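You operate a simulated robot arm through the tools that you are given. There is no shell and no other tool. Be economical: measure what you need, move in short steps, check, and stop when the job is done.

Carry out the task below with a simulated robot arm. There is one attempt and no reset: what you move stays moved.

## Task
Put things in order on the top of the tinkering table. At the end: the red lipstick stands where the swatch cylinder with the beige cap stood; the swatch cylinder with the beige cap stands where the blue cartridge stood; the blue cartridge stands where the black pen pot stood; the black pen pot is on the pink game box; whatever was shut is shut again. Leave all else as you found it, and nothing knocked over.

It is judged by the outcome, as a careful person would: the job done as asked, and still so three seconds after it is handed in. It fails if anything else is knocked over, pushed out of place, dropped, spilled or broken. Lids that push on must go on centred and level and be pressed home; caps that screw on are set level and turned clockwise until they are tight.

## Robot
A 6-joint arm with a two-finger parallel gripper, fixed in place. Base frame: the origin is at the foot of the arm, x ahead of it, y to its left, z up; the work surface is at about z = 0. Lengths are in mm, angles in degrees, forces in N, time in s.
With the tool pointing down near the work surface it reaches from about 180 to 460 mm from the base axis. Its first joint turns from -70.0 to 70.0 degrees. Payload 1.9 kg.
Tool frame: the origin (TCP) lies between the finger pads and is the grasp point; the fingertips stand 23 mm ahead of it; z points along the fingers, y is the line along which they close. The gripper opens to 94 mm. The fingers are 38 mm wide and 10 mm thick; the gripper's body (54 by 96 mm) begins 39 mm behind the TCP.
Orientation is told as [roll, pitch, yaw] about the base's x, y, z axes, in that order, counted from this pose: with the fingers straight down and closing along the base's y, the tool's x points along the base's -x, its y along +y and its z along -z.

## Interface
- The arm moves only by the tool servo_tool. Its argument "plan" is a list of rows, each a list of 6 numbers: the shift along the tool's x, y, z in mm, then the turn, a rotation vector about the tool's x, y, z in degrees. In form: [[tx, ty, tz, wx, wy, wz], ...]. A call has 1 to 12 rows; each row shifts and turns the commanded pose from where the row before left it, along the tool's axes as they then stand. "jaw" is the finger opening in mm, from 0 to 94, set as the call begins (left out, the last holds). Each row takes 0.2 s and may step no farther than 50 mm and 8.6 degrees from the row before; otherwise, or with a gripper value out of range, the whole call is refused. A pose out of reach is approached as far as the arm can. The call stops where the force on the tool passes 40 N (or 10 N more than at its start, if that is more) or the arm is blocked; 0.2 s more then pass. The fingers move at their own pace (about 108 mm/s each) and stop on an object; they squeeze with about 27 N. The grip force told is the motor's: it shows also when the fingers shut on nothing. Time passes only in rows, and 0.2 s behind the last, so rows that do not move let the fingers close. It gives the time, the measured TCP pose, the force on the tool (base axes), the opening and the grip force at its end, in the units of the frame above (readings bear some noise).
- Cameras (640 x 400 px; columns grow to the right, rows downward): "scene" is fixed at [56.1, 308.6, 433.2]; the picture's right is [-0.79, -0.62, 0.00], its down [-0.29, 0.37, -0.88] and it looks along [0.54, -0.69, -0.47] (base axes); focal length 270 px, centre (320, 200). "wrist" rides on the gripper at [86, 16, -75] in the tool frame; the picture's right is [-0.18, 0.98, 0.00], its down [-0.58, -0.11, -0.81] and it looks along [-0.79, -0.15, 0.59] (tool axes); focal length 243 px, centre (320, 200). There is no depth. A picture from a camera that has moved, and an enlarged one, comes with that camera's place and axes in the base frame and with its lens.
- get_image(camera): a new picture of that camera. No time passes.
- close_up(camera, box): a new picture of the part [left, top, right, bottom] of that camera's present view, enlarged. No time passes.
- hand_in(): hands the job in; it is judged then, once.

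Go step by step. Nothing tells you positions but the pictures and the camera data: compare them with the known pose of the tool, close in by small moves and look again before you grip or let go. The budget is 120 turns and 64 pictures, counting those below and the enlarged ones. Unless the task says otherwise, let go and move clear before handing in, and close with one line.

The tools are called after "Request:" as name(argument=value, ...) on one line, values as JSON. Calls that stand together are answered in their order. servo_tool: Moves the arm, as the interface text tells. Its arguments: {"type":"object","properties":{"plan":{"type":"array","items":{"type":"array","items":{"type":"number"}}},"jaw":{"type":"number"}},"required":["plan"]} The other tools are called the same way: get_image (camera) takes a picture; close_up (camera, box) takes an enlarged picture of a part of a camera's view; hand_in () hands the job in.

At the start:

```text
t: 0.0
ee_pos: [258.7, -141.2, 326.3]
orientation: [-0.1, -0.1, -0.1]
wrist_force: [-0.1, 0.1, -0.3]
opening: 93.8
finger_force: 0.1
```

scene: 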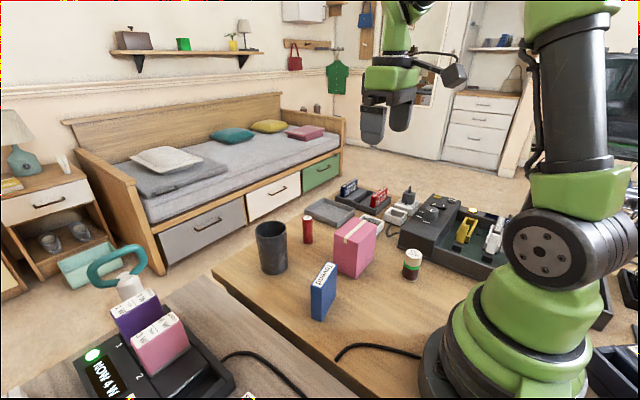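
wrist: 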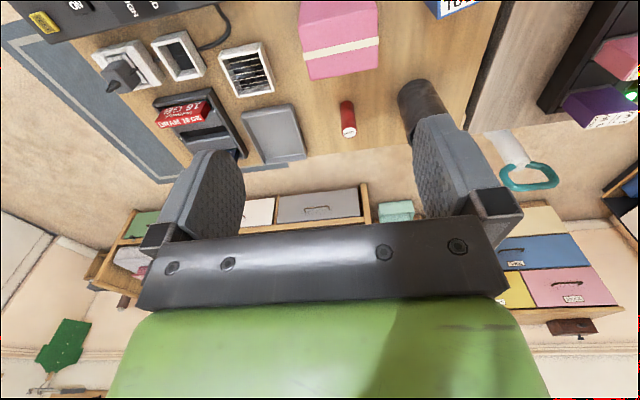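

I see the pot, lipstick, pink box, cartridge and swatch cylinder on the table. I'll look closer to measure them.

Request:
close_up(camera="scene", box=[230, 190, 390, 290])

Request:
close_up(camera="scene", box=[290, 240, 450, 340])

Request:
close_up(camera="scene", box=[300, 170, 540, 320])

```text
4.00 times, centred on (310, 240) of scene
camera zoom: at [56.1, 308.6, 433.2], right [-0.79, -0.62, 0.0], down [-0.29, 0.37, -0.88], along [0.54, -0.69, -0.47], focal length 1079 px, centre (360, 40)
```

zoom: 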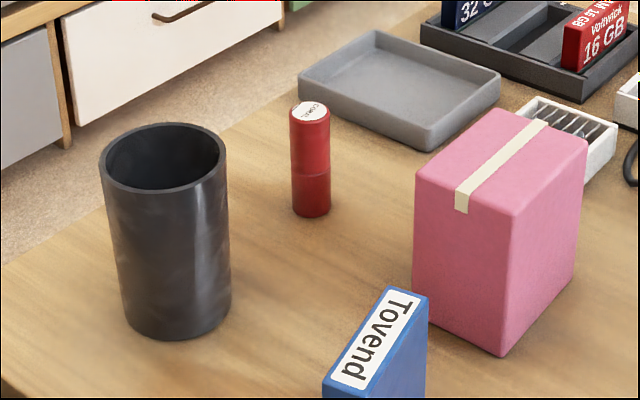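

```text
4.00 times, centred on (370, 290) of scene
camera zoom: at [56.1, 308.6, 433.2], right [-0.79, -0.62, 0.0], down [-0.29, 0.37, -0.88], along [0.54, -0.69, -0.47], focal length 1079 px, centre (120, -160)
```

zoom: 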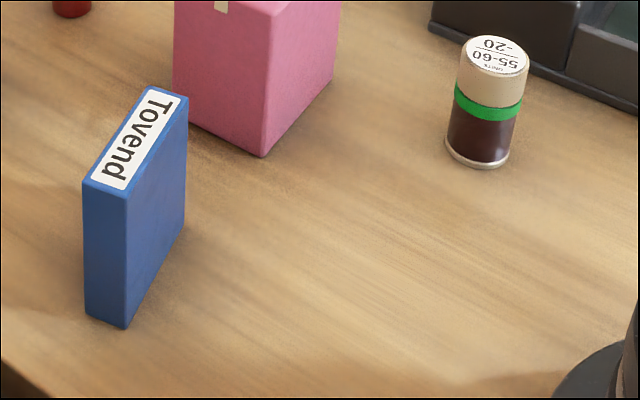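

```text
2.67 times, centred on (420, 245) of scene
camera zoom: at [56.1, 308.6, 433.2], right [-0.79, -0.62, 0.0], down [-0.29, 0.37, -0.88], along [0.54, -0.69, -0.47], focal length 720 px, centre (53, 80)
```

zoom: 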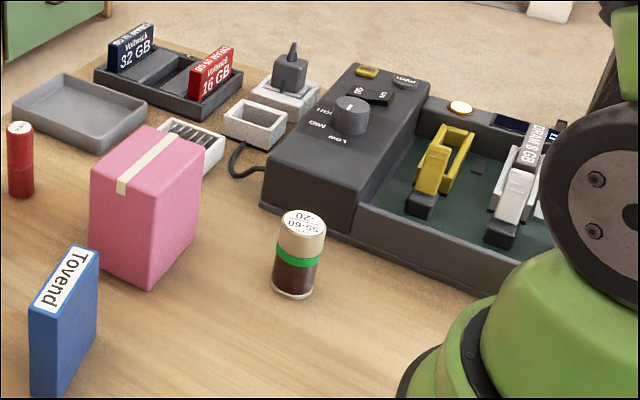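

Estimates from the pictures: pot (432,0), 106 tall; box centre (294,-121), top at z=100; cartridge (273,19); swatch (175,-163); lipstick (435,-121). None of them looks like it needs opening. I'm moving above the pot.

Request:
servo_tool(plan=[[-28.9, 23.5, 24.4, 0, 0, 0], [-28.9, 23.5, 24.4, 0, 0, 0], [-28.9, 23.5, 24.4, 0, 0, 0], [-28.9, 23.5, 24.4, 0, 0, 0], [-28.9, 23.5, 24.4, 0, 0, 0], [-28.8, 23.7, 24.3, 0, 0, 0], [0, 0, 0, 0, 0, 0]], jaw=94)

Request:
get_image(camera="scene")

Request:
get_image(camera="wrist")

```text
t: 1.6
ee_pos: [431.1, -0.3, 180.0]
orientation: [0.0, -0.1, -0.2]
wrist_force: [0.3, 0.3, -0.2]
opening: 94.0
finger_force: 0.1
```

```text
58 pictures are left
```

scene: 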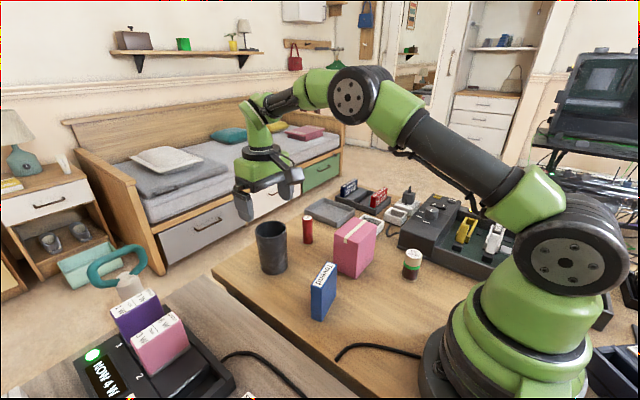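

```text
57 pictures are left
camera wrist: at [345.2, 17.5, 255.6], right [0.19, 0.98, 0.0], down [0.58, -0.11, 0.81], along [0.79, -0.15, -0.59], focal length 243 px, centre (320, 200)
```

wrist: 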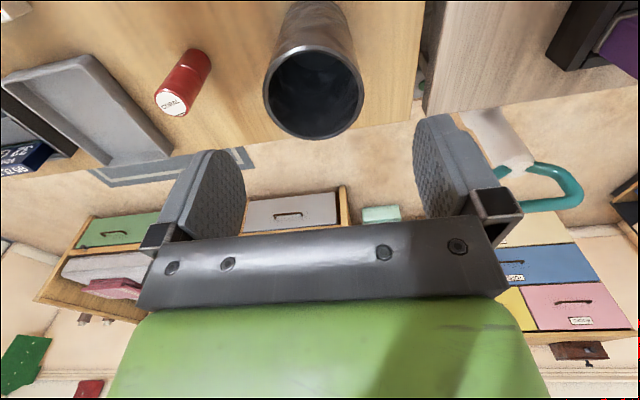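

The gripper is centred over the pot to within a few mm, so I'm descending to z≈80 around it.

Request:
servo_tool(plan=[[0, -0.5, 34, 0, 0, 0], [0, -0.5, 34, 0, 0, 0], [0, 0, 31, 0, 0, 0], [0, 0, 0, 0, 0, 0]])

Request:
close_up(camera="scene", box=[220, 170, 380, 290])

```text
t: 2.6
ee_pos: [429.7, -1.4, 81.5]
orientation: [-0.1, -0.1, -0.1]
wrist_force: [0.8, -0.5, -0.4]
opening: 93.9
finger_force: 0.1
```

```text
3.33 times, centred on (300, 230) of scene
camera zoom: at [56.1, 308.6, 433.2], right [-0.79, -0.62, 0.0], down [-0.29, 0.37, -0.88], along [0.54, -0.69, -0.47], focal length 899 px, centre (387, 100)
```

zoom: 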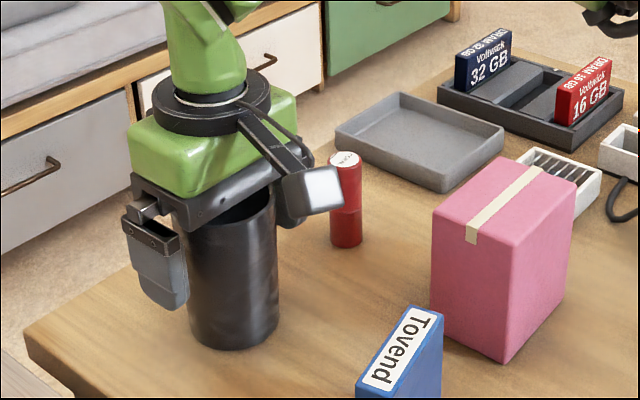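

Fingers straddle the pot as planned, so I'm closing on it.

Request:
servo_tool(plan=[[0, 0, 0, 0, 0, 0], [0, 0, 0, 0, 0, 0], [0, 0, 0, 0, 0, 0]], jaw=50)

```text
t: 3.4
ee_pos: [429.9, -0.3, 81.6]
orientation: [-0.1, -0.1, 0.0]
wrist_force: [1.0, 0.6, 0.1]
opening: 66.9
finger_force: 27.4
```

Gripped at 67 mm. I'm lifting and carrying it to above the pink box.

Request:
servo_tool(plan=[[0, 0, -15, 0, 0, 0], [0, 0, -35, 0, 0, 0], [0, 0, -40, 0, 0, 0], [0, 0, -40, 0, 0, 0], [27, -24, 0, 0, 0, 0], [27, -24, 0, 0, 0, 0], [27, -24, 0, 0, 0, 0], [27, -24, 0, 0, 0, 0], [27.5, -24.5, 0, 0, 0, 0], [0, 0, 0, 0, 0, 0], [0, 0, 0, 0, 0, 0]])

Request:
close_up(camera="scene", box=[270, 130, 430, 290])

Request:
get_image(camera="wrist")

```text
t: 5.8
ee_pos: [298.5, -121.2, 211.9]
orientation: [-0.1, -0.1, -0.1]
wrist_force: [0.0, 0.2, 0.9]
opening: 50.3
finger_force: 0.1
```

```text
2.50 times, centred on (350, 210) of scene
camera zoom: at [56.1, 308.6, 433.2], right [-0.79, -0.62, 0.0], down [-0.29, 0.37, -0.88], along [0.54, -0.69, -0.47], focal length 675 px, centre (245, 175)
```

zoom: 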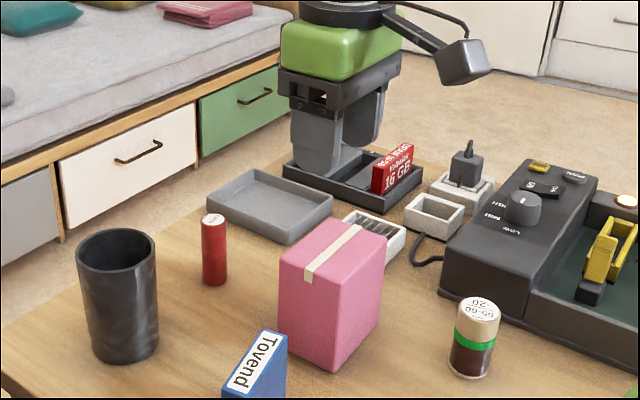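

```text
54 pictures are left
camera wrist: at [211.6, -103.0, 286.5], right [0.19, 0.98, 0.0], down [0.58, -0.11, 0.81], along [0.79, -0.15, -0.59], focal length 243 px, centre (320, 200)
```

wrist: 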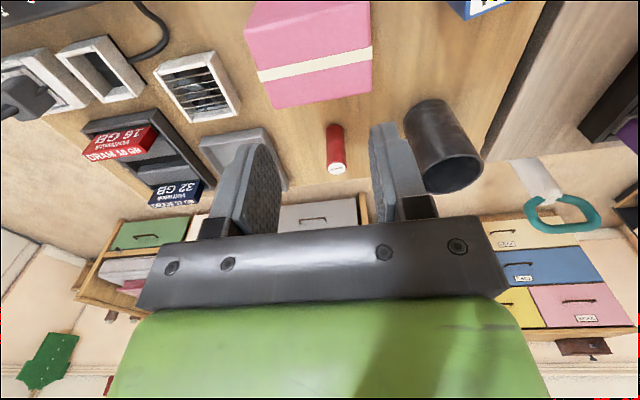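

The pot slipped out of the grip and stayed behind, still upright. I'm going back above it to look again before a slower retry.

Request:
servo_tool(plan=[[-27, 24, 0, 0, 0, 0], [-27, 24, 0, 0, 0, 0], [-27, 24, 0, 0, 0, 0], [-27, 24, 0, 0, 0, 0], [-27.5, 26, 20, 0, 0, 0], [0, 0, 12, 0, 0, 0], [0, 0, 0, 0, 0, 0]], jaw=94)

Request:
get_image(camera="wrist")

Request:
close_up(camera="scene", box=[220, 190, 380, 290])

```text
t: 7.4
ee_pos: [430.8, 0.7, 179.5]
orientation: [-0.2, -0.1, -0.1]
wrist_force: [0.5, 0.1, -0.4]
opening: 93.9
finger_force: 0.1
```

```text
53 pictures are left
camera wrist: at [344.5, 17.4, 254.5], right [0.19, 0.98, 0.0], down [0.58, -0.11, 0.81], along [0.79, -0.15, -0.59], focal length 243 px, centre (320, 200)
```

wrist: 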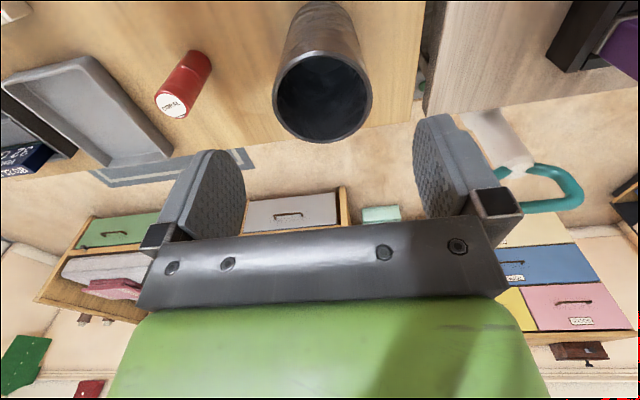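

```text
4.00 times, centred on (300, 240) of scene
camera zoom: at [56.1, 308.6, 433.2], right [-0.79, -0.62, 0.0], down [-0.29, 0.37, -0.88], along [0.54, -0.69, -0.47], focal length 1079 px, centre (400, 40)
```

zoom: 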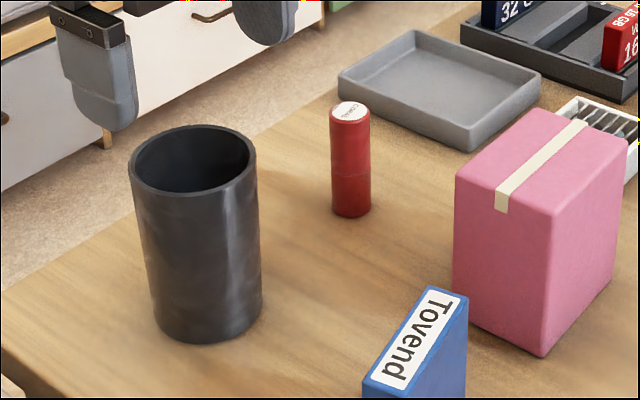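

The pot has moved about 4 mm and is now near (434,3). I'll grip it lower and centred, then lift very slowly.

Request:
servo_tool(plan=[[-1.5, 1, 35, 0, 0, 0], [-1.5, 1, 35, 0, 0, 0], [-1, 0.5, 25, 0, 0, 0], [0, 0, 9.5, 0, 0, 0], [0, 0, 0, 0, 0, 0]])

Request:
servo_tool(plan=[[0, 0, 0, 0, 0, 0], [0, 0, 0, 0, 0, 0], [0, 0, 0, 0, 0, 0], [0, 0, 0, 0, 0, 0]], jaw=0)

Request:
servo_tool(plan=[[0, 0, -2, 0, 0, 0], [0, 0, -3, 0, 0, 0], [0, 0, -3, 0, 0, 0], [0, 0, 0, 0, 0, 0]])

Request:
close_up(camera="scene", box=[220, 190, 380, 290])

```text
t: 8.6
ee_pos: [435.9, 1.2, 75.4]
orientation: [0.0, -0.1, -0.1]
wrist_force: [0.3, -0.6, -0.3]
opening: 93.8
finger_force: 0.0
```

```text
t: 9.6
ee_pos: [436.4, 1.6, 75.7]
orientation: [0.0, -0.1, -0.1]
wrist_force: [-0.8, 0.0, 0.1]
opening: 65.2
finger_force: 26.4
```

```text
t: 10.6
ee_pos: [435.6, 2.0, 83.6]
orientation: [-0.1, 0.0, 0.0]
wrist_force: [-0.3, 0.1, -1.5]
opening: 65.2
finger_force: 27.4
```

```text
4.00 times, centred on (300, 240) of scene
camera zoom: at [56.1, 308.6, 433.2], right [-0.79, -0.62, 0.0], down [-0.29, 0.37, -0.88], along [0.54, -0.69, -0.47], focal length 1079 px, centre (400, 40)
```

zoom: 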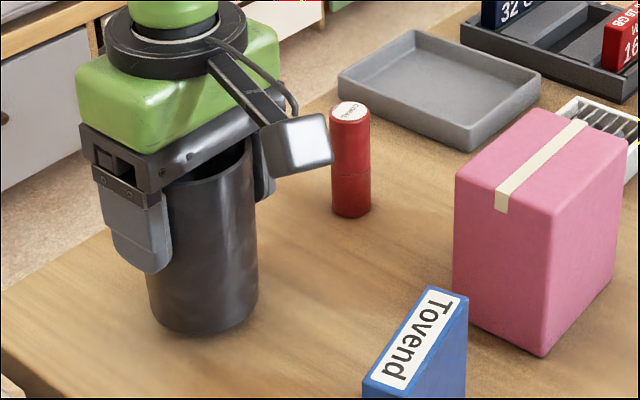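

The pot lifts and holds, and it is light at about 1.5 N. I'm continuing the lift gently.

Request:
servo_tool(plan=[[0, 0, -6, 0, 0, 0], [0, 0, -8, 0, 0, 0], [0, 0, -10, 0, 0, 0], [0, 0, -10, 0, 0, 0], [0, 0, -10, 0, 0, 0], [0, 0, -8, 0, 0, 0], [0, 0, -5, 0, 0, 0]])

Request:
close_up(camera="scene", box=[220, 170, 380, 290])

```text
t: 12.2
ee_pos: [436.1, 2.2, 139.5]
orientation: [-0.2, -0.1, -0.1]
wrist_force: [-0.3, 0.8, -1.2]
opening: 65.4
finger_force: 27.5
```

```text
3.33 times, centred on (300, 230) of scene
camera zoom: at [56.1, 308.6, 433.2], right [-0.79, -0.62, 0.0], down [-0.29, 0.37, -0.88], along [0.54, -0.69, -0.47], focal length 899 px, centre (387, 100)
```

zoom: 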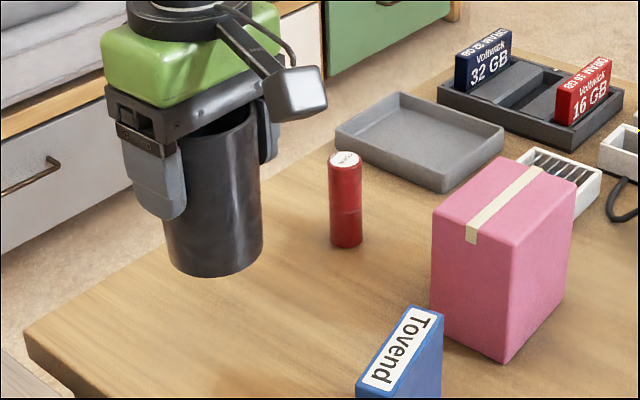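

Held firmly and upright. I'm raising it further and moving over the box.

Request:
servo_tool(plan=[[0, 0, -6, 0, 0, 0], [0, 0, -12, 0, 0, 0], [2, -2, -14, 0, 0, 0], [6, -5, -14, 0, 0, 0], [10, -8, -12, 0, 0, 0], [14, -12, -6, 0, 0, 0], [18, -16, -2, 0, 0, 0], [20, -18, 0, 0, 0, 0], [20, -18, 0, 0, 0, 0], [18, -16, 0, 0, 0, 0], [14, -12, 0, 0, 0, 0], [8, -7, 0, 0, 0, 0]])

Request:
servo_tool(plan=[[6, -5, 0, 0, 0, 0], [4, -3, 0, 0, 0, 0], [0, 0, 0, 0, 0, 0]])

Request:
close_up(camera="scene", box=[270, 110, 430, 290])

Request:
get_image(camera="wrist")

```text
t: 14.8
ee_pos: [306.3, -110.9, 205.9]
orientation: [-0.1, 0.0, 0.0]
wrist_force: [-0.1, 0.3, -1.6]
opening: 65.3
finger_force: 26.8
```

```text
t: 15.6
ee_pos: [296.7, -119.3, 208.1]
orientation: [-0.2, -0.1, -0.2]
wrist_force: [-0.2, 1.0, -0.2]
opening: 65.0
finger_force: 26.8
```

```text
2.22 times, centred on (350, 200) of scene
camera zoom: at [56.1, 308.6, 433.2], right [-0.79, -0.62, 0.0], down [-0.29, 0.37, -0.88], along [0.54, -0.69, -0.47], focal length 600 px, centre (253, 200)
```

zoom: 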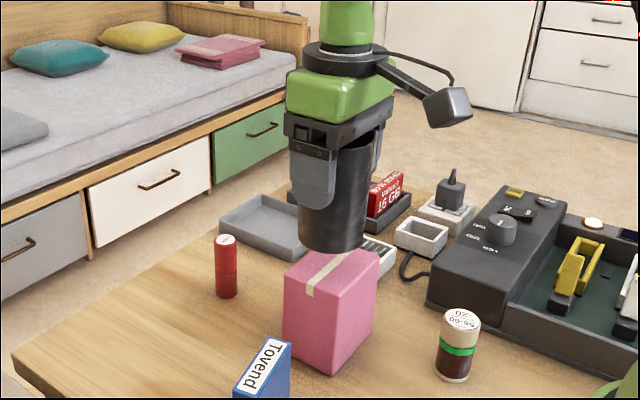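

```text
48 pictures are left
camera wrist: at [209.4, -101.8, 281.6], right [0.19, 0.98, 0.0], down [0.58, -0.11, 0.81], along [0.79, -0.15, -0.59], focal length 243 px, centre (320, 200)
```

wrist: 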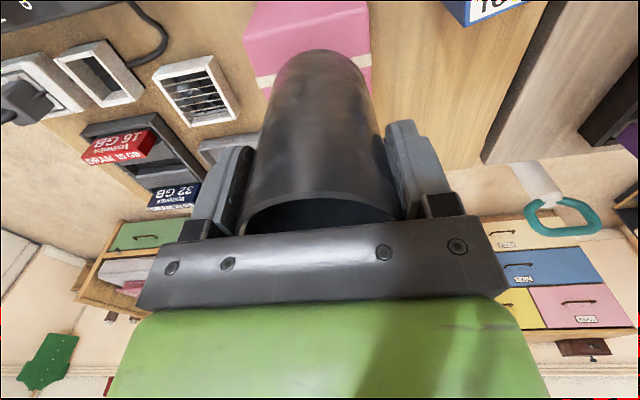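

The pot is over the box within about 3 mm. I'm shifting it slightly and lowering it close to the top.

Request:
servo_tool(plan=[[0.6, -1.5, 6, 0, 0, 0], [0.6, -1.2, 8, 0, 0, 0], [0, 0, 8, 0, 0, 0], [0, 0, 4, 0, 0, 0], [0, 0, 2, 0, 0, 0], [0, 0, 0, 0, 0, 0]])

Request:
close_up(camera="scene", box=[310, 190, 390, 290])

```text
t: 17.0
ee_pos: [294.1, -122.4, 176.7]
orientation: [-0.1, -0.1, -0.2]
wrist_force: [-0.3, 1.1, -0.9]
opening: 65.0
finger_force: 27.5
```

```text
4.00 times, centred on (350, 240) of scene
camera zoom: at [56.1, 308.6, 433.2], right [-0.79, -0.62, 0.0], down [-0.29, 0.37, -0.88], along [0.54, -0.69, -0.47], focal length 1079 px, centre (200, 40)
```

zoom: 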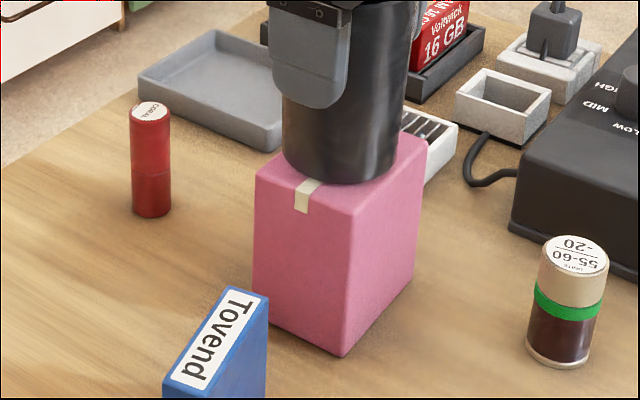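

Pot is centred and almost touching the box. I'm lowering by millimetres until I feel contact.

Request:
servo_tool(plan=[[0, 0, 1, 0, 0, 0], [0, 0, 0, 0, 0, 0]])

Request:
servo_tool(plan=[[0, 0, 1, 0, 0, 0], [0, 0, 0, 0, 0, 0]])

Request:
servo_tool(plan=[[0, 0, 1, 0, 0, 0], [0, 0, 0, 0, 0, 0]])

```text
t: 17.6
ee_pos: [294.8, -120.9, 175.9]
orientation: [-0.1, -0.1, -0.1]
wrist_force: [0.1, 0.4, -0.5]
opening: 65.3
finger_force: 27.0
```

```text
t: 18.2
ee_pos: [295.2, -123.7, 175.4]
orientation: [-0.2, 0.0, -0.1]
wrist_force: [0.7, -0.1, -0.6]
opening: 64.8
finger_force: 27.4
```

```text
t: 18.8
ee_pos: [295.1, -122.6, 176.2]
orientation: [-0.2, -0.3, -0.1]
wrist_force: [-2.0, -2.6, 12.9]
opening: 65.0
finger_force: 27.1
```

Contact at 13 N, so I'm easing off slightly, opening the jaws and rising.

Request:
servo_tool(plan=[[0, 0, -0.6, 0, 0, 0], [0, 0, 0, 0, 0, 0]])

Request:
servo_tool(plan=[[0, 0, 0, 0, 0, 0], [0, 0, 0, 0, 0, 0], [0, 0, 0, 0, 0, 0]], jaw=90)

Request:
servo_tool(plan=[[0, 0, -15, 0, 0, 0], [0, 0, -30, 0, 0, 0], [0, 0, -40, 0, 0, 0], [0, 0, 0, 0, 0, 0]])

Request:
close_up(camera="scene", box=[250, 150, 450, 330])

```text
t: 19.4
ee_pos: [295.4, -121.5, 175.7]
orientation: [0.0, 0.0, -0.1]
wrist_force: [0.0, 0.9, 0.1]
opening: 65.3
finger_force: 26.8
```

```text
t: 20.2
ee_pos: [296.3, -122.0, 174.9]
orientation: [0.0, -0.1, -0.2]
wrist_force: [0.2, -0.2, -0.3]
opening: 90.0
finger_force: 0.0
```

```text
t: 21.2
ee_pos: [294.7, -120.4, 260.8]
orientation: [-0.1, -0.1, -0.1]
wrist_force: [0.2, -0.4, 1.0]
opening: 89.6
finger_force: 0.2
```

```text
2.22 times, centred on (350, 240) of scene
camera zoom: at [56.1, 308.6, 433.2], right [-0.79, -0.62, 0.0], down [-0.29, 0.37, -0.88], along [0.54, -0.69, -0.47], focal length 600 px, centre (253, 111)
```

zoom: 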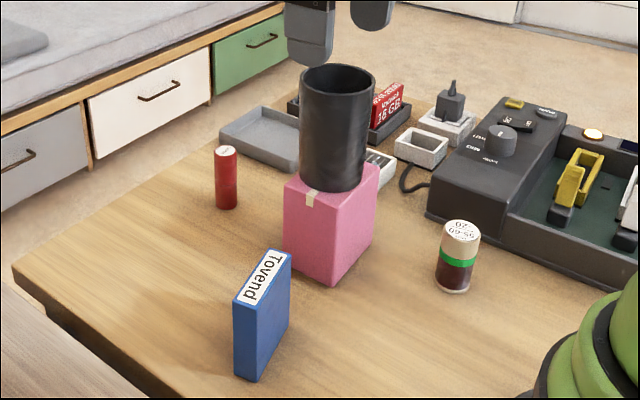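

The pot stands on the box. Next is the cartridge: I'm moving above it and turning the gripper about 80° to close across its thickness.

Request:
servo_tool(plan=[[5.5, 35, 0, 0, 0, 0], [5.5, 35, 0, 0, 0, 0], [5.5, 35, 0, 0, 0, 0], [5.5, 35, 0, 0, 0, 0]], jaw=60)

Request:
servo_tool(plan=[[0, 0, 8, 0, 0, 8], [0, 0, 8, 0, 0, 8], [0, 0, 8, 0, 0, 8], [0, 0, 8, 0, 0, 8], [0, 0, 8, 0, 0, 8], [0, 0, 8, 0, 0, 8], [0, 0, 8, 0, 0, 8], [0, 0, 8, 0, 0, 8], [0, 0, 8, 0, 0, 8], [0, 0, 8, 0, 0, 8], [0, 0, 0, 0, 0, 0]])

Request:
get_image(camera="wrist")

Request:
close_up(camera="scene", box=[250, 170, 410, 330])

```text
t: 22.2
ee_pos: [273.2, 18.3, 260.1]
orientation: [-0.1, -0.2, -0.2]
wrist_force: [0.1, 0.2, -0.5]
opening: 59.8
finger_force: 0.1
```

```text
t: 24.6
ee_pos: [272.2, 19.7, 178.9]
orientation: [0.1, -0.1, -80.3]
wrist_force: [-0.3, 0.6, -1.0]
opening: 60.1
finger_force: 0.1
```

```text
45 pictures are left
camera wrist: at [274.2, 108.2, 254.8], right [1.0, -0.01, 0.0], down [-0.01, -0.59, 0.81], along [-0.01, -0.81, -0.59], focal length 243 px, centre (320, 200)
```

wrist: 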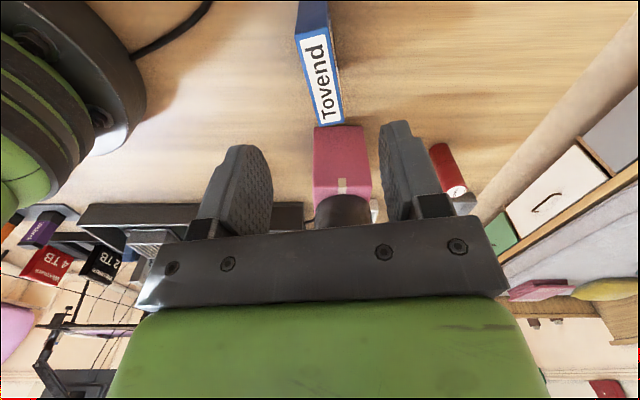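

```text
2.50 times, centred on (330, 250) of scene
camera zoom: at [56.1, 308.6, 433.2], right [-0.79, -0.62, 0.0], down [-0.29, 0.37, -0.88], along [0.54, -0.69, -0.47], focal length 675 px, centre (295, 75)
```

zoom: 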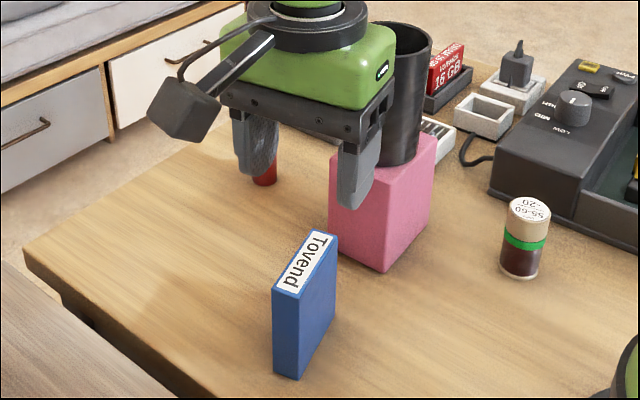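

Cartridge is at about (274.5,16), tilted ~10°. I'm lowering around it and gripping.

Request:
servo_tool(plan=[[-1.9, 0.9, 30, 0, 0, 0], [-1.9, 0.8, 35, 0, 0, 0], [0, 0, 35, 0, 0, 0], [0, 0, 27, 0, 0, 0], [0, 0, 0, 0, 0, 0]])

Request:
close_up(camera="scene", box=[250, 210, 410, 330])

```text
t: 25.8
ee_pos: [275.1, 13.8, 51.2]
orientation: [0.1, -0.2, -80.1]
wrist_force: [-0.1, -0.2, -0.3]
opening: 59.9
finger_force: 0.1
```

```text
3.33 times, centred on (330, 270) of scene
camera zoom: at [56.1, 308.6, 433.2], right [-0.79, -0.62, 0.0], down [-0.29, 0.37, -0.88], along [0.54, -0.69, -0.47], focal length 899 px, centre (287, -33)
```

zoom: 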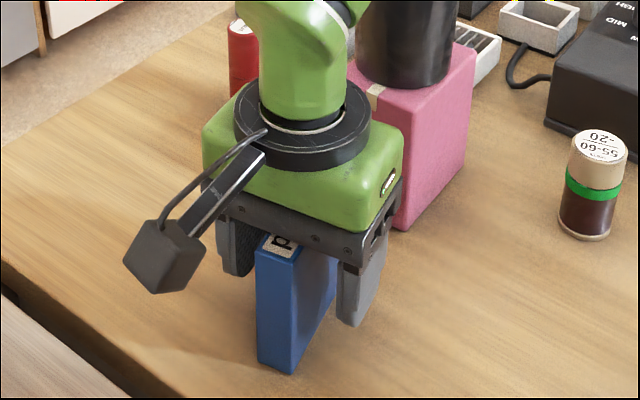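

Request:
servo_tool(plan=[[0, 0, 0, 0, 0, 0], [0, 0, 0, 0, 0, 0], [0, 0, 0, 0, 0, 0]], jaw=0)

Request:
servo_tool(plan=[[0, 0, -4, 0, 0, 0], [0, 0, -8, 0, 0, 0], [0, 0, -10, 0, 0, 0], [0, 0, -8, 0, 0, 0], [0, 0, 0, 0, 0, 0]])

Request:
close_up(camera="scene", box=[250, 210, 410, 330])

```text
t: 26.6
ee_pos: [276.0, 14.8, 52.0]
orientation: [0.1, -0.1, -80.1]
wrist_force: [0.1, 0.5, -0.6]
opening: 21.9
finger_force: 27.0
```

```text
t: 27.8
ee_pos: [274.8, 12.9, 85.0]
orientation: [0.0, -0.1, -80.1]
wrist_force: [-0.3, -0.9, -0.9]
opening: 21.7
finger_force: 27.0
```

```text
3.33 times, centred on (330, 270) of scene
camera zoom: at [56.1, 308.6, 433.2], right [-0.79, -0.62, 0.0], down [-0.29, 0.37, -0.88], along [0.54, -0.69, -0.47], focal length 899 px, centre (287, -33)
```

zoom: 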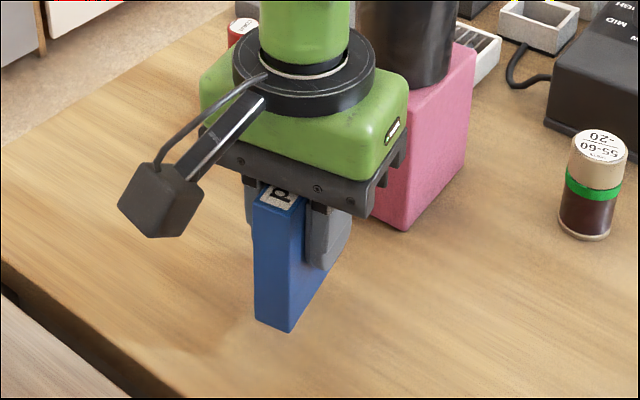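

Held. I'm carrying it to the pot's former spot (431,0) with its bottom about 33 mm above the table.

Request:
servo_tool(plan=[[-3, 10.8, 0, 0, 0, 0], [-6, 21.6, 0, 0, 0, 0], [-7.2, 25.6, 0, 0, 0, 0], [-7.2, 25.6, 0, 0, 0, 0], [-7.2, 25.6, 0, 0, 0, 0], [-6, 21.2, 0, 0, 0, 0], [-4, 14, 0, 0, 0, 0], [-1.8, 6.8, 0, 0, 0, 0], [0, 0, 0, 0, 0, 0], [0, 0, 0, 0, 0, 0]])

Request:
close_up(camera="scene", box=[220, 170, 380, 290])

```text
t: 30.0
ee_pos: [431.4, -1.4, 84.6]
orientation: [0.1, -0.1, -80.1]
wrist_force: [-0.6, 0.1, -0.1]
opening: 21.6
finger_force: 26.8
```

```text
3.33 times, centred on (300, 230) of scene
camera zoom: at [56.1, 308.6, 433.2], right [-0.79, -0.62, 0.0], down [-0.29, 0.37, -0.88], along [0.54, -0.69, -0.47], focal length 899 px, centre (387, 100)
```

zoom: 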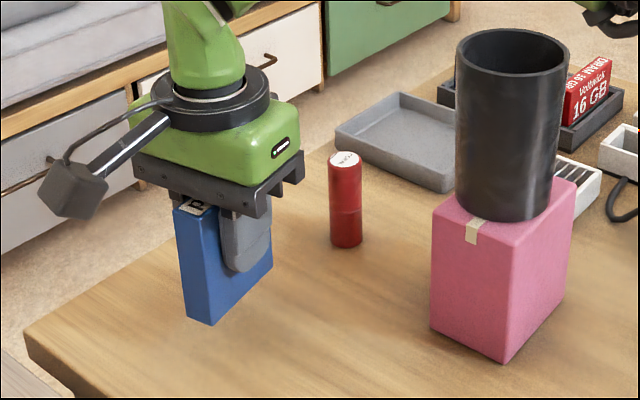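

Aligned within about 1 mm of the pot's original spot. I'm lowering.

Request:
servo_tool(plan=[[-0.8, 0, 8, 0, 0, 0], [0, 0, 12, 0, 0, 0], [0, 0, 8, 0, 0, 0], [0, 0, 3, 0, 0, 0], [0, 0, 0, 0, 0, 0]])

Request:
servo_tool(plan=[[0, 0, 1, 0, 0, 0], [0, 0, 0, 0, 0, 0]])

Request:
servo_tool(plan=[[0, 0, 0.8, 0, 0, 0], [0, 0, 0, 0, 0, 0]])

```text
t: 31.2
ee_pos: [432.3, -2.8, 52.4]
orientation: [0.1, -0.1, -80.1]
wrist_force: [-0.1, 0.2, 0.3]
opening: 21.9
finger_force: 27.3
```

```text
t: 31.8
ee_pos: [432.1, -3.0, 52.0]
orientation: [0.2, -0.2, -80.2]
wrist_force: [-7.8, -1.3, 21.1]
opening: 21.7
finger_force: 27.2
```

```text
t: 32.4
ee_pos: [433.1, -2.3, 50.6]
orientation: [0.2, -0.1, -80.2]
wrist_force: [-5.3, -2.2, 21.7]
opening: 21.7
finger_force: 27.2
```

Seated on the table with 21 N of contact, so I'm easing up, releasing and rising.

Request:
servo_tool(plan=[[0, 0, -0.8, 0, 0, 0], [0, 0, -0.4, 0, 0, 0], [0, 0, 0, 0, 0, 0]])

Request:
servo_tool(plan=[[0, 0, 0, 0, 0, 0], [0, 0, 0, 0, 0, 0], [0, 0, 0, 0, 0, 0]], jaw=45)

Request:
servo_tool(plan=[[0, 0, -20, 0, 0, 0], [0, 0, -40, 0, 0, 0], [0, 0, -40, 0, 0, 0], [0, 0, -30, 0, 0, 0], [0, 0, 0, 0, 0, 0]])

Request:
close_up(camera="scene", box=[220, 170, 460, 320])

```text
t: 33.2
ee_pos: [432.1, -1.4, 51.1]
orientation: [0.0, -0.1, -80.1]
wrist_force: [-0.5, 0.5, -0.9]
opening: 21.5
finger_force: 26.3
```

```text
t: 34.0
ee_pos: [433.2, -1.7, 51.2]
orientation: [0.1, -0.2, -80.1]
wrist_force: [0.3, 0.1, -1.0]
opening: 45.0
finger_force: 0.1
```

```text
t: 35.2
ee_pos: [431.4, -1.2, 183.3]
orientation: [0.2, -0.1, -80.2]
wrist_force: [0.0, -0.4, 0.1]
opening: 44.9
finger_force: 0.0
```

```text
2.67 times, centred on (340, 245) of scene
camera zoom: at [56.1, 308.6, 433.2], right [-0.79, -0.62, 0.0], down [-0.29, 0.37, -0.88], along [0.54, -0.69, -0.47], focal length 720 px, centre (267, 80)
```

zoom: 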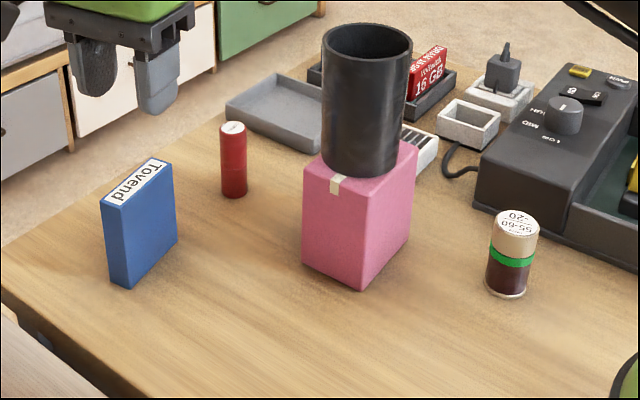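

Cartridge stands upright. Next is the swatch cylinder: I'm rising and routing around the pot on the box, with yaw turned to -43°.

Request:
servo_tool(plan=[[0.7, -33.7, -12, 0, 0, 0], [0.7, -33.7, -12, 0, 0, 0], [0.7, -33.7, -12, 0, 0, 0], [0.7, -33.7, -12, 0, 0, 0], [0.7, -33.7, -12, 0, 0, 0], [0.7, -33.7, -10, 0, 0, 0], [0, 0, 0, 0, 0, -7.4], [0, 0, 0, 0, 0, -7.4], [0, 0, 0, 0, 0, -7.4], [0, 0, 0, 0, 0, -7.4], [0, 0, 0, 0, 0, -7.4], [0, 0, 0, 0, 0, 0]], jaw=80)

Request:
servo_tool(plan=[[-12.3, -33.7, 0, 0, 0, 0], [-12.3, -33.7, 0, 0, 0, 0], [-12.3, -33.7, 0, 0, 0, 0], [-12.3, -33.7, 0, 0, 0, 0], [0, 0, 40, 0, 0, 0], [0, 0, 40, 0, 0, 0], [0, 0, 20, 0, 0, 0], [0, 0, 0, 0, 0, 0]])

Request:
get_image(camera="wrist")

Request:
get_image(camera="scene")

```text
t: 37.8
ee_pos: [232.7, -31.7, 251.7]
orientation: [0.0, -0.1, -42.9]
wrist_force: [0.5, 0.4, -0.3]
opening: 79.7
finger_force: 0.0
```

```text
t: 39.6
ee_pos: [174.4, -163.7, 148.5]
orientation: [0.1, -0.1, -43.0]
wrist_force: [0.3, 0.5, -0.9]
opening: 79.9
finger_force: 0.0
```

```text
39 pictures are left
camera wrist: at [122.4, -91.5, 224.4], right [0.81, 0.59, 0.0], down [0.35, -0.48, 0.81], along [0.48, -0.65, -0.59], focal length 243 px, centre (320, 200)
```

wrist: 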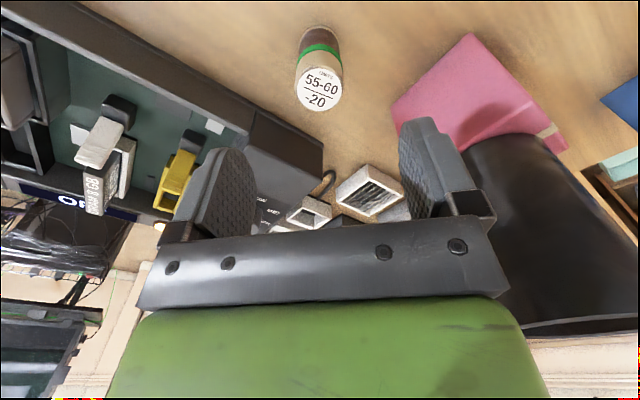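

```text
38 pictures are left
```

scene: 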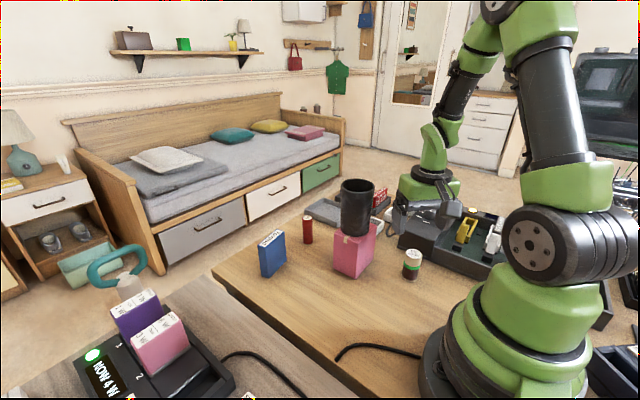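

The wrist and scene views agree: the swatch cylinder is at (175,-162.5). I'm descending and gripping it.

Request:
servo_tool(plan=[[0, 0.5, 35, 0, 0, 0], [0, 0.5, 35, 0, 0, 0], [0, 0, 30, 0, 0, 0], [0, 0, 10, 0, 0, 0], [0, 0, 0, 0, 0, 0]])

Request:
close_up(camera="scene", box=[350, 190, 510, 310])

```text
t: 40.8
ee_pos: [175.2, -164.8, 40.2]
orientation: [-0.1, -0.2, -43.2]
wrist_force: [0.1, 0.0, -0.7]
opening: 79.9
finger_force: 0.1
```

```text
3.33 times, centred on (430, 250) of scene
camera zoom: at [56.1, 308.6, 433.2], right [-0.79, -0.62, 0.0], down [-0.29, 0.37, -0.88], along [0.54, -0.69, -0.47], focal length 899 px, centre (-47, 33)
```

zoom: 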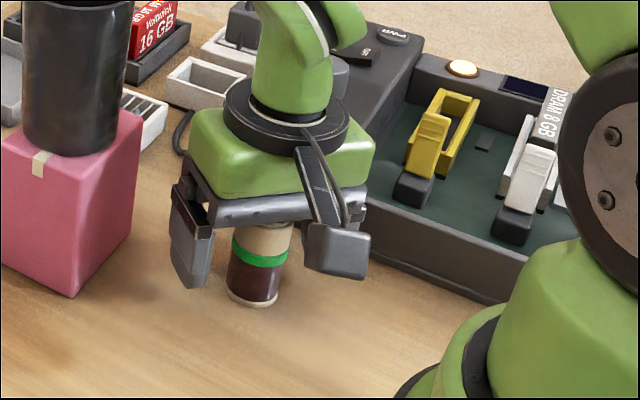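

Request:
servo_tool(plan=[[0, 0, 0, 0, 0, 0], [0, 0, 0, 0, 0, 0], [0, 0, 0, 0, 0, 0], [0, 0, 0, 0, 0, 0]], jaw=0)

Request:
servo_tool(plan=[[0, 0, -4, 0, 0, 0], [0, 0, -8, 0, 0, 0], [0, 0, -10, 0, 0, 0], [0, 0, -8, 0, 0, 0], [0, 0, 0, 0, 0, 0]])

Request:
close_up(camera="scene", box=[350, 190, 510, 310])

```text
t: 41.8
ee_pos: [177.1, -163.2, 41.4]
orientation: [0.0, 0.0, -43.2]
wrist_force: [0.3, 0.3, 0.5]
opening: 33.0
finger_force: 27.1
```

```text
t: 43.0
ee_pos: [176.8, -164.2, 70.7]
orientation: [-0.1, -0.2, -43.1]
wrist_force: [0.6, 0.9, -0.6]
opening: 32.6
finger_force: 27.0
```

```text
3.33 times, centred on (430, 250) of scene
camera zoom: at [56.1, 308.6, 433.2], right [-0.79, -0.62, 0.0], down [-0.29, 0.37, -0.88], along [0.54, -0.69, -0.47], focal length 899 px, centre (-47, 33)
```

zoom: 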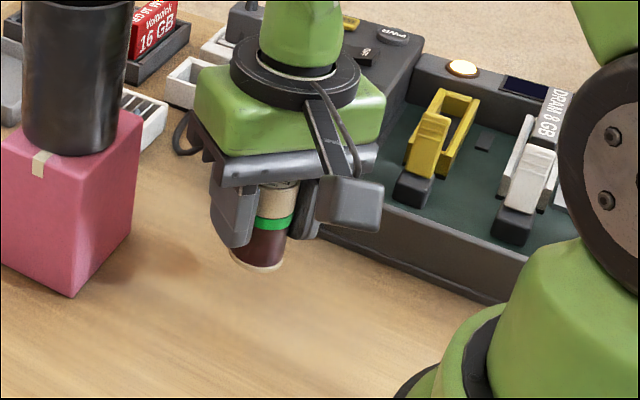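

Cylinder is held with its cap on. I'm carrying it around the box to the cartridge's former spot at about (273,18).

Request:
servo_tool(plan=[[5.6, 8.4, 0, 0, 0, 0], [11.3, 16.9, 0, 0, 0, 0], [16.1, 24.1, 0, 0, 0, 0], [16.1, 24.1, 0, 0, 0, 0], [14.5, 21.7, 0, 0, 0, 0], [10.5, 15.7, 0, 0, 0, 0], [6.4, 9.6, 0, 0, 0, 0], [-4.3, 11.6, 0, 0, 0, 0], [-7.1, 19.3, 0, 0, 0, 0], [-7.1, 19.3, 0, 0, 0, 0], [-5.7, 15.4, 0, 0, 0, 0], [-4.3, 11.6, 0, 0, 0, 0]])

Request:
close_up(camera="scene", box=[250, 210, 410, 330])

```text
t: 45.6
ee_pos: [271.9, 15.8, 71.6]
orientation: [-0.1, -0.1, -43.1]
wrist_force: [-0.9, 0.1, 0.3]
opening: 32.7
finger_force: 27.8
```

```text
3.33 times, centred on (330, 270) of scene
camera zoom: at [56.1, 308.6, 433.2], right [-0.79, -0.62, 0.0], down [-0.29, 0.37, -0.88], along [0.54, -0.69, -0.47], focal length 899 px, centre (287, -33)
```

zoom: 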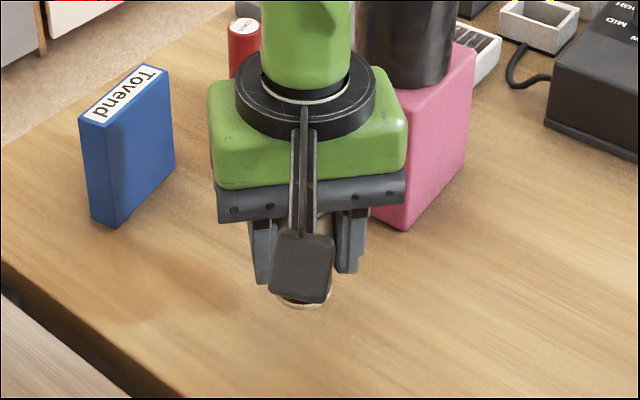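

Bottom of the cylinder is over the target within 2 mm. I'm lowering it.

Request:
servo_tool(plan=[[0, 0, 6, 0, 0, 0], [0, 0, 10, 0, 0, 0], [0, 0, 8, 0, 0, 0], [0, 0, 3.5, 0, 0, 0], [0, 0, 0, 0, 0, 0]])

Request:
servo_tool(plan=[[0, 0, 1, 0, 0, 0], [0, 0, 0, 0, 0, 0]])

Request:
servo_tool(plan=[[0, 0, 1, 0, 0, 0], [0, 0, 0, 0, 0, 0]])

```text
t: 46.8
ee_pos: [273.9, 15.9, 43.0]
orientation: [0.1, -0.1, -43.1]
wrist_force: [0.6, -0.1, -1.0]
opening: 32.7
finger_force: 27.3
```

```text
t: 47.4
ee_pos: [273.1, 15.3, 42.9]
orientation: [0.0, -0.1, -43.1]
wrist_force: [0.1, 0.4, -1.1]
opening: 32.9
finger_force: 26.9
```

```text
t: 48.0
ee_pos: [272.4, 15.7, 42.3]
orientation: [0.0, -0.1, -43.1]
wrist_force: [0.2, 0.5, -0.4]
opening: 32.6
finger_force: 26.9
```

Request:
servo_tool(plan=[[0, 0, 0.8, 0, 0, 0], [0, 0, 0, 0, 0, 0]])

Request:
close_up(camera="scene", box=[290, 270, 370, 330])

```text
t: 48.6
ee_pos: [273.5, 15.5, 42.7]
orientation: [0.2, -0.1, -43.1]
wrist_force: [0.4, 0.1, -0.4]
opening: 32.6
finger_force: 26.9
```

```text
6.67 times, centred on (330, 300) of scene
camera zoom: at [56.1, 308.6, 433.2], right [-0.79, -0.62, 0.0], down [-0.29, 0.37, -0.88], along [0.54, -0.69, -0.47], focal length 1799 px, centre (253, -467)
```

zoom: 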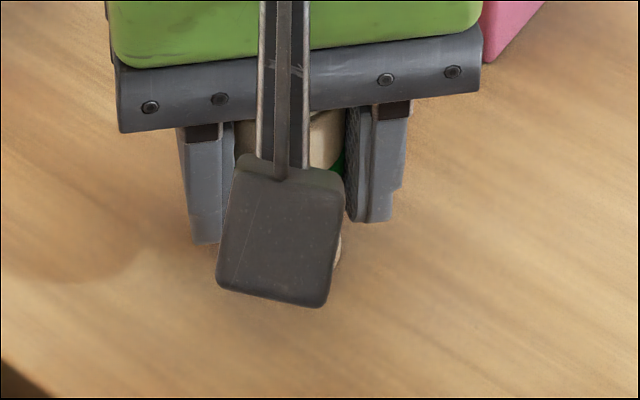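

Request:
servo_tool(plan=[[0, 0, 1, 0, 0, 0], [0, 0, 0, 0, 0, 0]])

Request:
servo_tool(plan=[[0, 0, 1, 0, 0, 0], [0, 0, 0, 0, 0, 0]])

```text
t: 49.2
ee_pos: [274.2, 17.0, 40.0]
orientation: [0.1, 0.0, -43.1]
wrist_force: [-5.0, -2.2, 19.5]
opening: 32.6
finger_force: 27.6
```

```text
t: 49.8
ee_pos: [273.0, 15.7, 40.0]
orientation: [0.0, -0.1, -43.1]
wrist_force: [-1.9, -3.0, 18.7]
opening: 32.7
finger_force: 26.8
```

Contact at about 19 N, so I'm easing up, releasing and rising.

Request:
servo_tool(plan=[[0, 0, -0.8, 0, 0, 0], [0, 0, -0.3, 0, 0, 0], [0, 0, 0, 0, 0, 0]])

Request:
servo_tool(plan=[[0, 0, 0, 0, 0, 0], [0, 0, 0, 0, 0, 0], [0, 0, 0, 0, 0, 0]], jaw=70)

Request:
servo_tool(plan=[[0, 0, -20, 0, 0, 0], [0, 0, -40, 0, 0, 0], [0, 0, -45, 0, 0, 0], [0, 0, -45, 0, 0, 0], [0, 0, -45, 0, 0, 0], [0, 0, -15, 0, 0, 0], [0, 0, 0, 0, 0, 0]])

Request:
close_up(camera="scene", box=[220, 180, 460, 330])

```text
t: 50.6
ee_pos: [273.2, 16.4, 40.0]
orientation: [0.0, -0.1, -43.1]
wrist_force: [0.9, 0.7, -0.7]
opening: 32.7
finger_force: 26.9
```

```text
t: 51.4
ee_pos: [273.5, 15.2, 40.6]
orientation: [0.0, -0.1, -43.0]
wrist_force: [-0.3, -0.6, -0.3]
opening: 69.8
finger_force: 0.1
```

```text
t: 53.0
ee_pos: [273.1, 16.1, 247.3]
orientation: [0.0, 0.0, -43.1]
wrist_force: [0.2, -0.2, -0.5]
opening: 69.9
finger_force: 0.0
```

```text
2.67 times, centred on (340, 255) of scene
camera zoom: at [56.1, 308.6, 433.2], right [-0.79, -0.62, 0.0], down [-0.29, 0.37, -0.88], along [0.54, -0.69, -0.47], focal length 720 px, centre (267, 53)
```

zoom: 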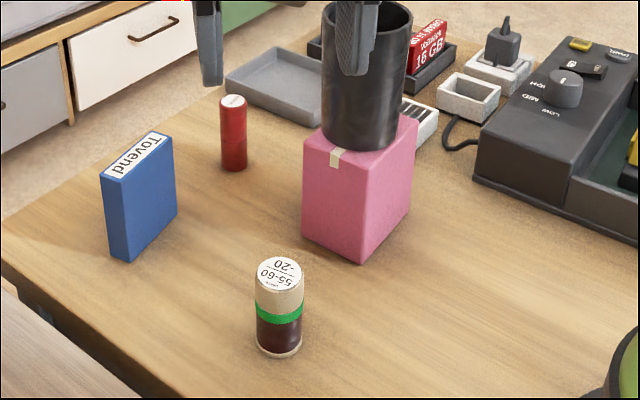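

The swatch cylinder now stands exactly where the cartridge was. The pot on the box would foul the forearm when I reach the lipstick at 450 mm, so I'll park it temporarily at about (345,75). I'm going back above it with yaw 0.

Request:
servo_tool(plan=[[0, 0, -3, 0, 0, -7.18], [0, 0, -3, 0, 0, -7.18], [0, 0, -3, 0, 0, -7.18], [0, 0, -3, 0, 0, -7.18], [0, 0, -3, 0, 0, -7.18], [0, 0, 0, 0, 0, -7.18], [-5.5, -34.4, 0, 0, 0, 0], [-5.5, -34.4, 0, 0, 0, 0], [-5.5, -34.4, 0, 0, 0, 0], [-5.5, -34.4, 0, 0, 0, 0], [0, 0, 0, 0, 0, 0]], jaw=94)

Request:
get_image(camera="wrist")

Request:
close_up(camera="scene", box=[270, 110, 430, 290])

```text
t: 55.4
ee_pos: [293.9, -121.0, 264.0]
orientation: [0.0, -0.1, 0.0]
wrist_force: [0.6, -0.6, -0.1]
opening: 94.1
finger_force: 0.1
```

```text
32 pictures are left
camera wrist: at [207.6, -104.1, 339.7], right [0.18, 0.98, 0.0], down [0.58, -0.11, 0.81], along [0.79, -0.15, -0.59], focal length 243 px, centre (320, 200)
```

wrist: 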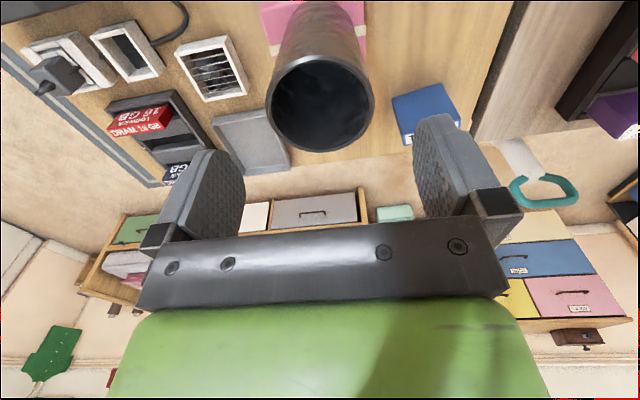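

```text
2.22 times, centred on (350, 200) of scene
camera zoom: at [56.1, 308.6, 433.2], right [-0.79, -0.62, 0.0], down [-0.29, 0.37, -0.88], along [0.54, -0.69, -0.47], focal length 600 px, centre (253, 200)
```

zoom: 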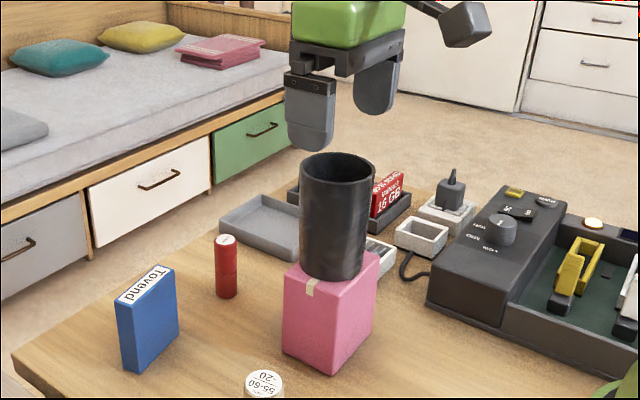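

Pot is centred under the gripper. I'm descending and gripping as before.

Request:
servo_tool(plan=[[0, 0, 30, 0, 0, 0], [0, 0, 30, 0, 0, 0], [0, 0, 20, 0, 0, 0], [0, 0, 9, 0, 0, 0], [0, 0, 0, 0, 0, 0]])

Request:
servo_tool(plan=[[0, 0, 0, 0, 0, 0], [0, 0, 0, 0, 0, 0], [0, 0, 0, 0, 0, 0], [0, 0, 0, 0, 0, 0]], jaw=0)

Request:
servo_tool(plan=[[0, 0, -2, 0, 0, 0], [0, 0, -4, 0, 0, 0], [0, 0, -6, 0, 0, 0], [0, 0, -6, 0, 0, 0], [0, 0, -4, 0, 0, 0], [0, 0, 0, 0, 0, 0]])

Request:
close_up(camera="scene", box=[270, 150, 430, 290])

```text
t: 56.6
ee_pos: [295.2, -121.9, 175.9]
orientation: [-0.1, -0.1, 0.0]
wrist_force: [-0.7, 0.2, -0.6]
opening: 93.9
finger_force: 0.0
```

```text
t: 57.6
ee_pos: [296.0, -122.1, 177.0]
orientation: [-0.1, -0.1, -0.1]
wrist_force: [-0.1, 0.2, -0.4]
opening: 64.7
finger_force: 26.8
```

```text
t: 59.0
ee_pos: [295.8, -120.8, 199.2]
orientation: [-0.1, -0.3, 0.0]
wrist_force: [0.6, 0.1, -0.8]
opening: 65.0
finger_force: 26.6
```

```text
2.86 times, centred on (350, 220) of scene
camera zoom: at [56.1, 308.6, 433.2], right [-0.79, -0.62, 0.0], down [-0.29, 0.37, -0.88], along [0.54, -0.69, -0.47], focal length 771 px, centre (234, 143)
```

zoom: 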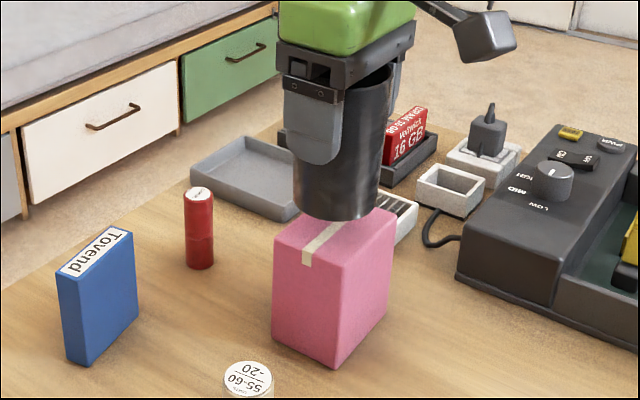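

Held. I'm carrying it to the temporary spot at (345,75), passing high over everything else.

Request:
servo_tool(plan=[[0, 0, -6, 0, 0, 0], [-2, 8, -4, 0, 0, 0], [-4, 16, 0, 0, 0, 0], [-6, 22, 0, 0, 0, 0], [-6, 25, 0, 0, 0, 0], [-6, 25, 0, 0, 0, 0], [-6, 25, 0, 0, 0, 0], [-6, 25, 0, 0, 0, 0], [-6, 22, 0, 0, 0, 0], [-4, 16, 0, 0, 0, 0], [-3, 9, 0, 0, 0, 0], [-1, 3, 0, 0, 0, 0]])

Request:
get_image(camera="scene")

```text
t: 61.6
ee_pos: [343.6, 74.5, 207.6]
orientation: [-0.1, 0.0, -0.2]
wrist_force: [0.1, 0.0, -0.8]
opening: 64.7
finger_force: 27.2
```

```text
29 pictures are left
```

scene: 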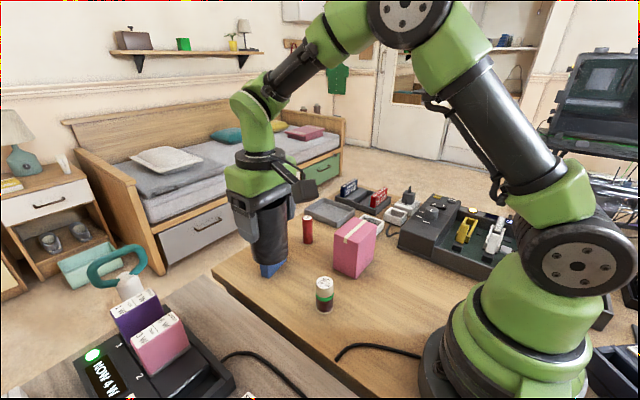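

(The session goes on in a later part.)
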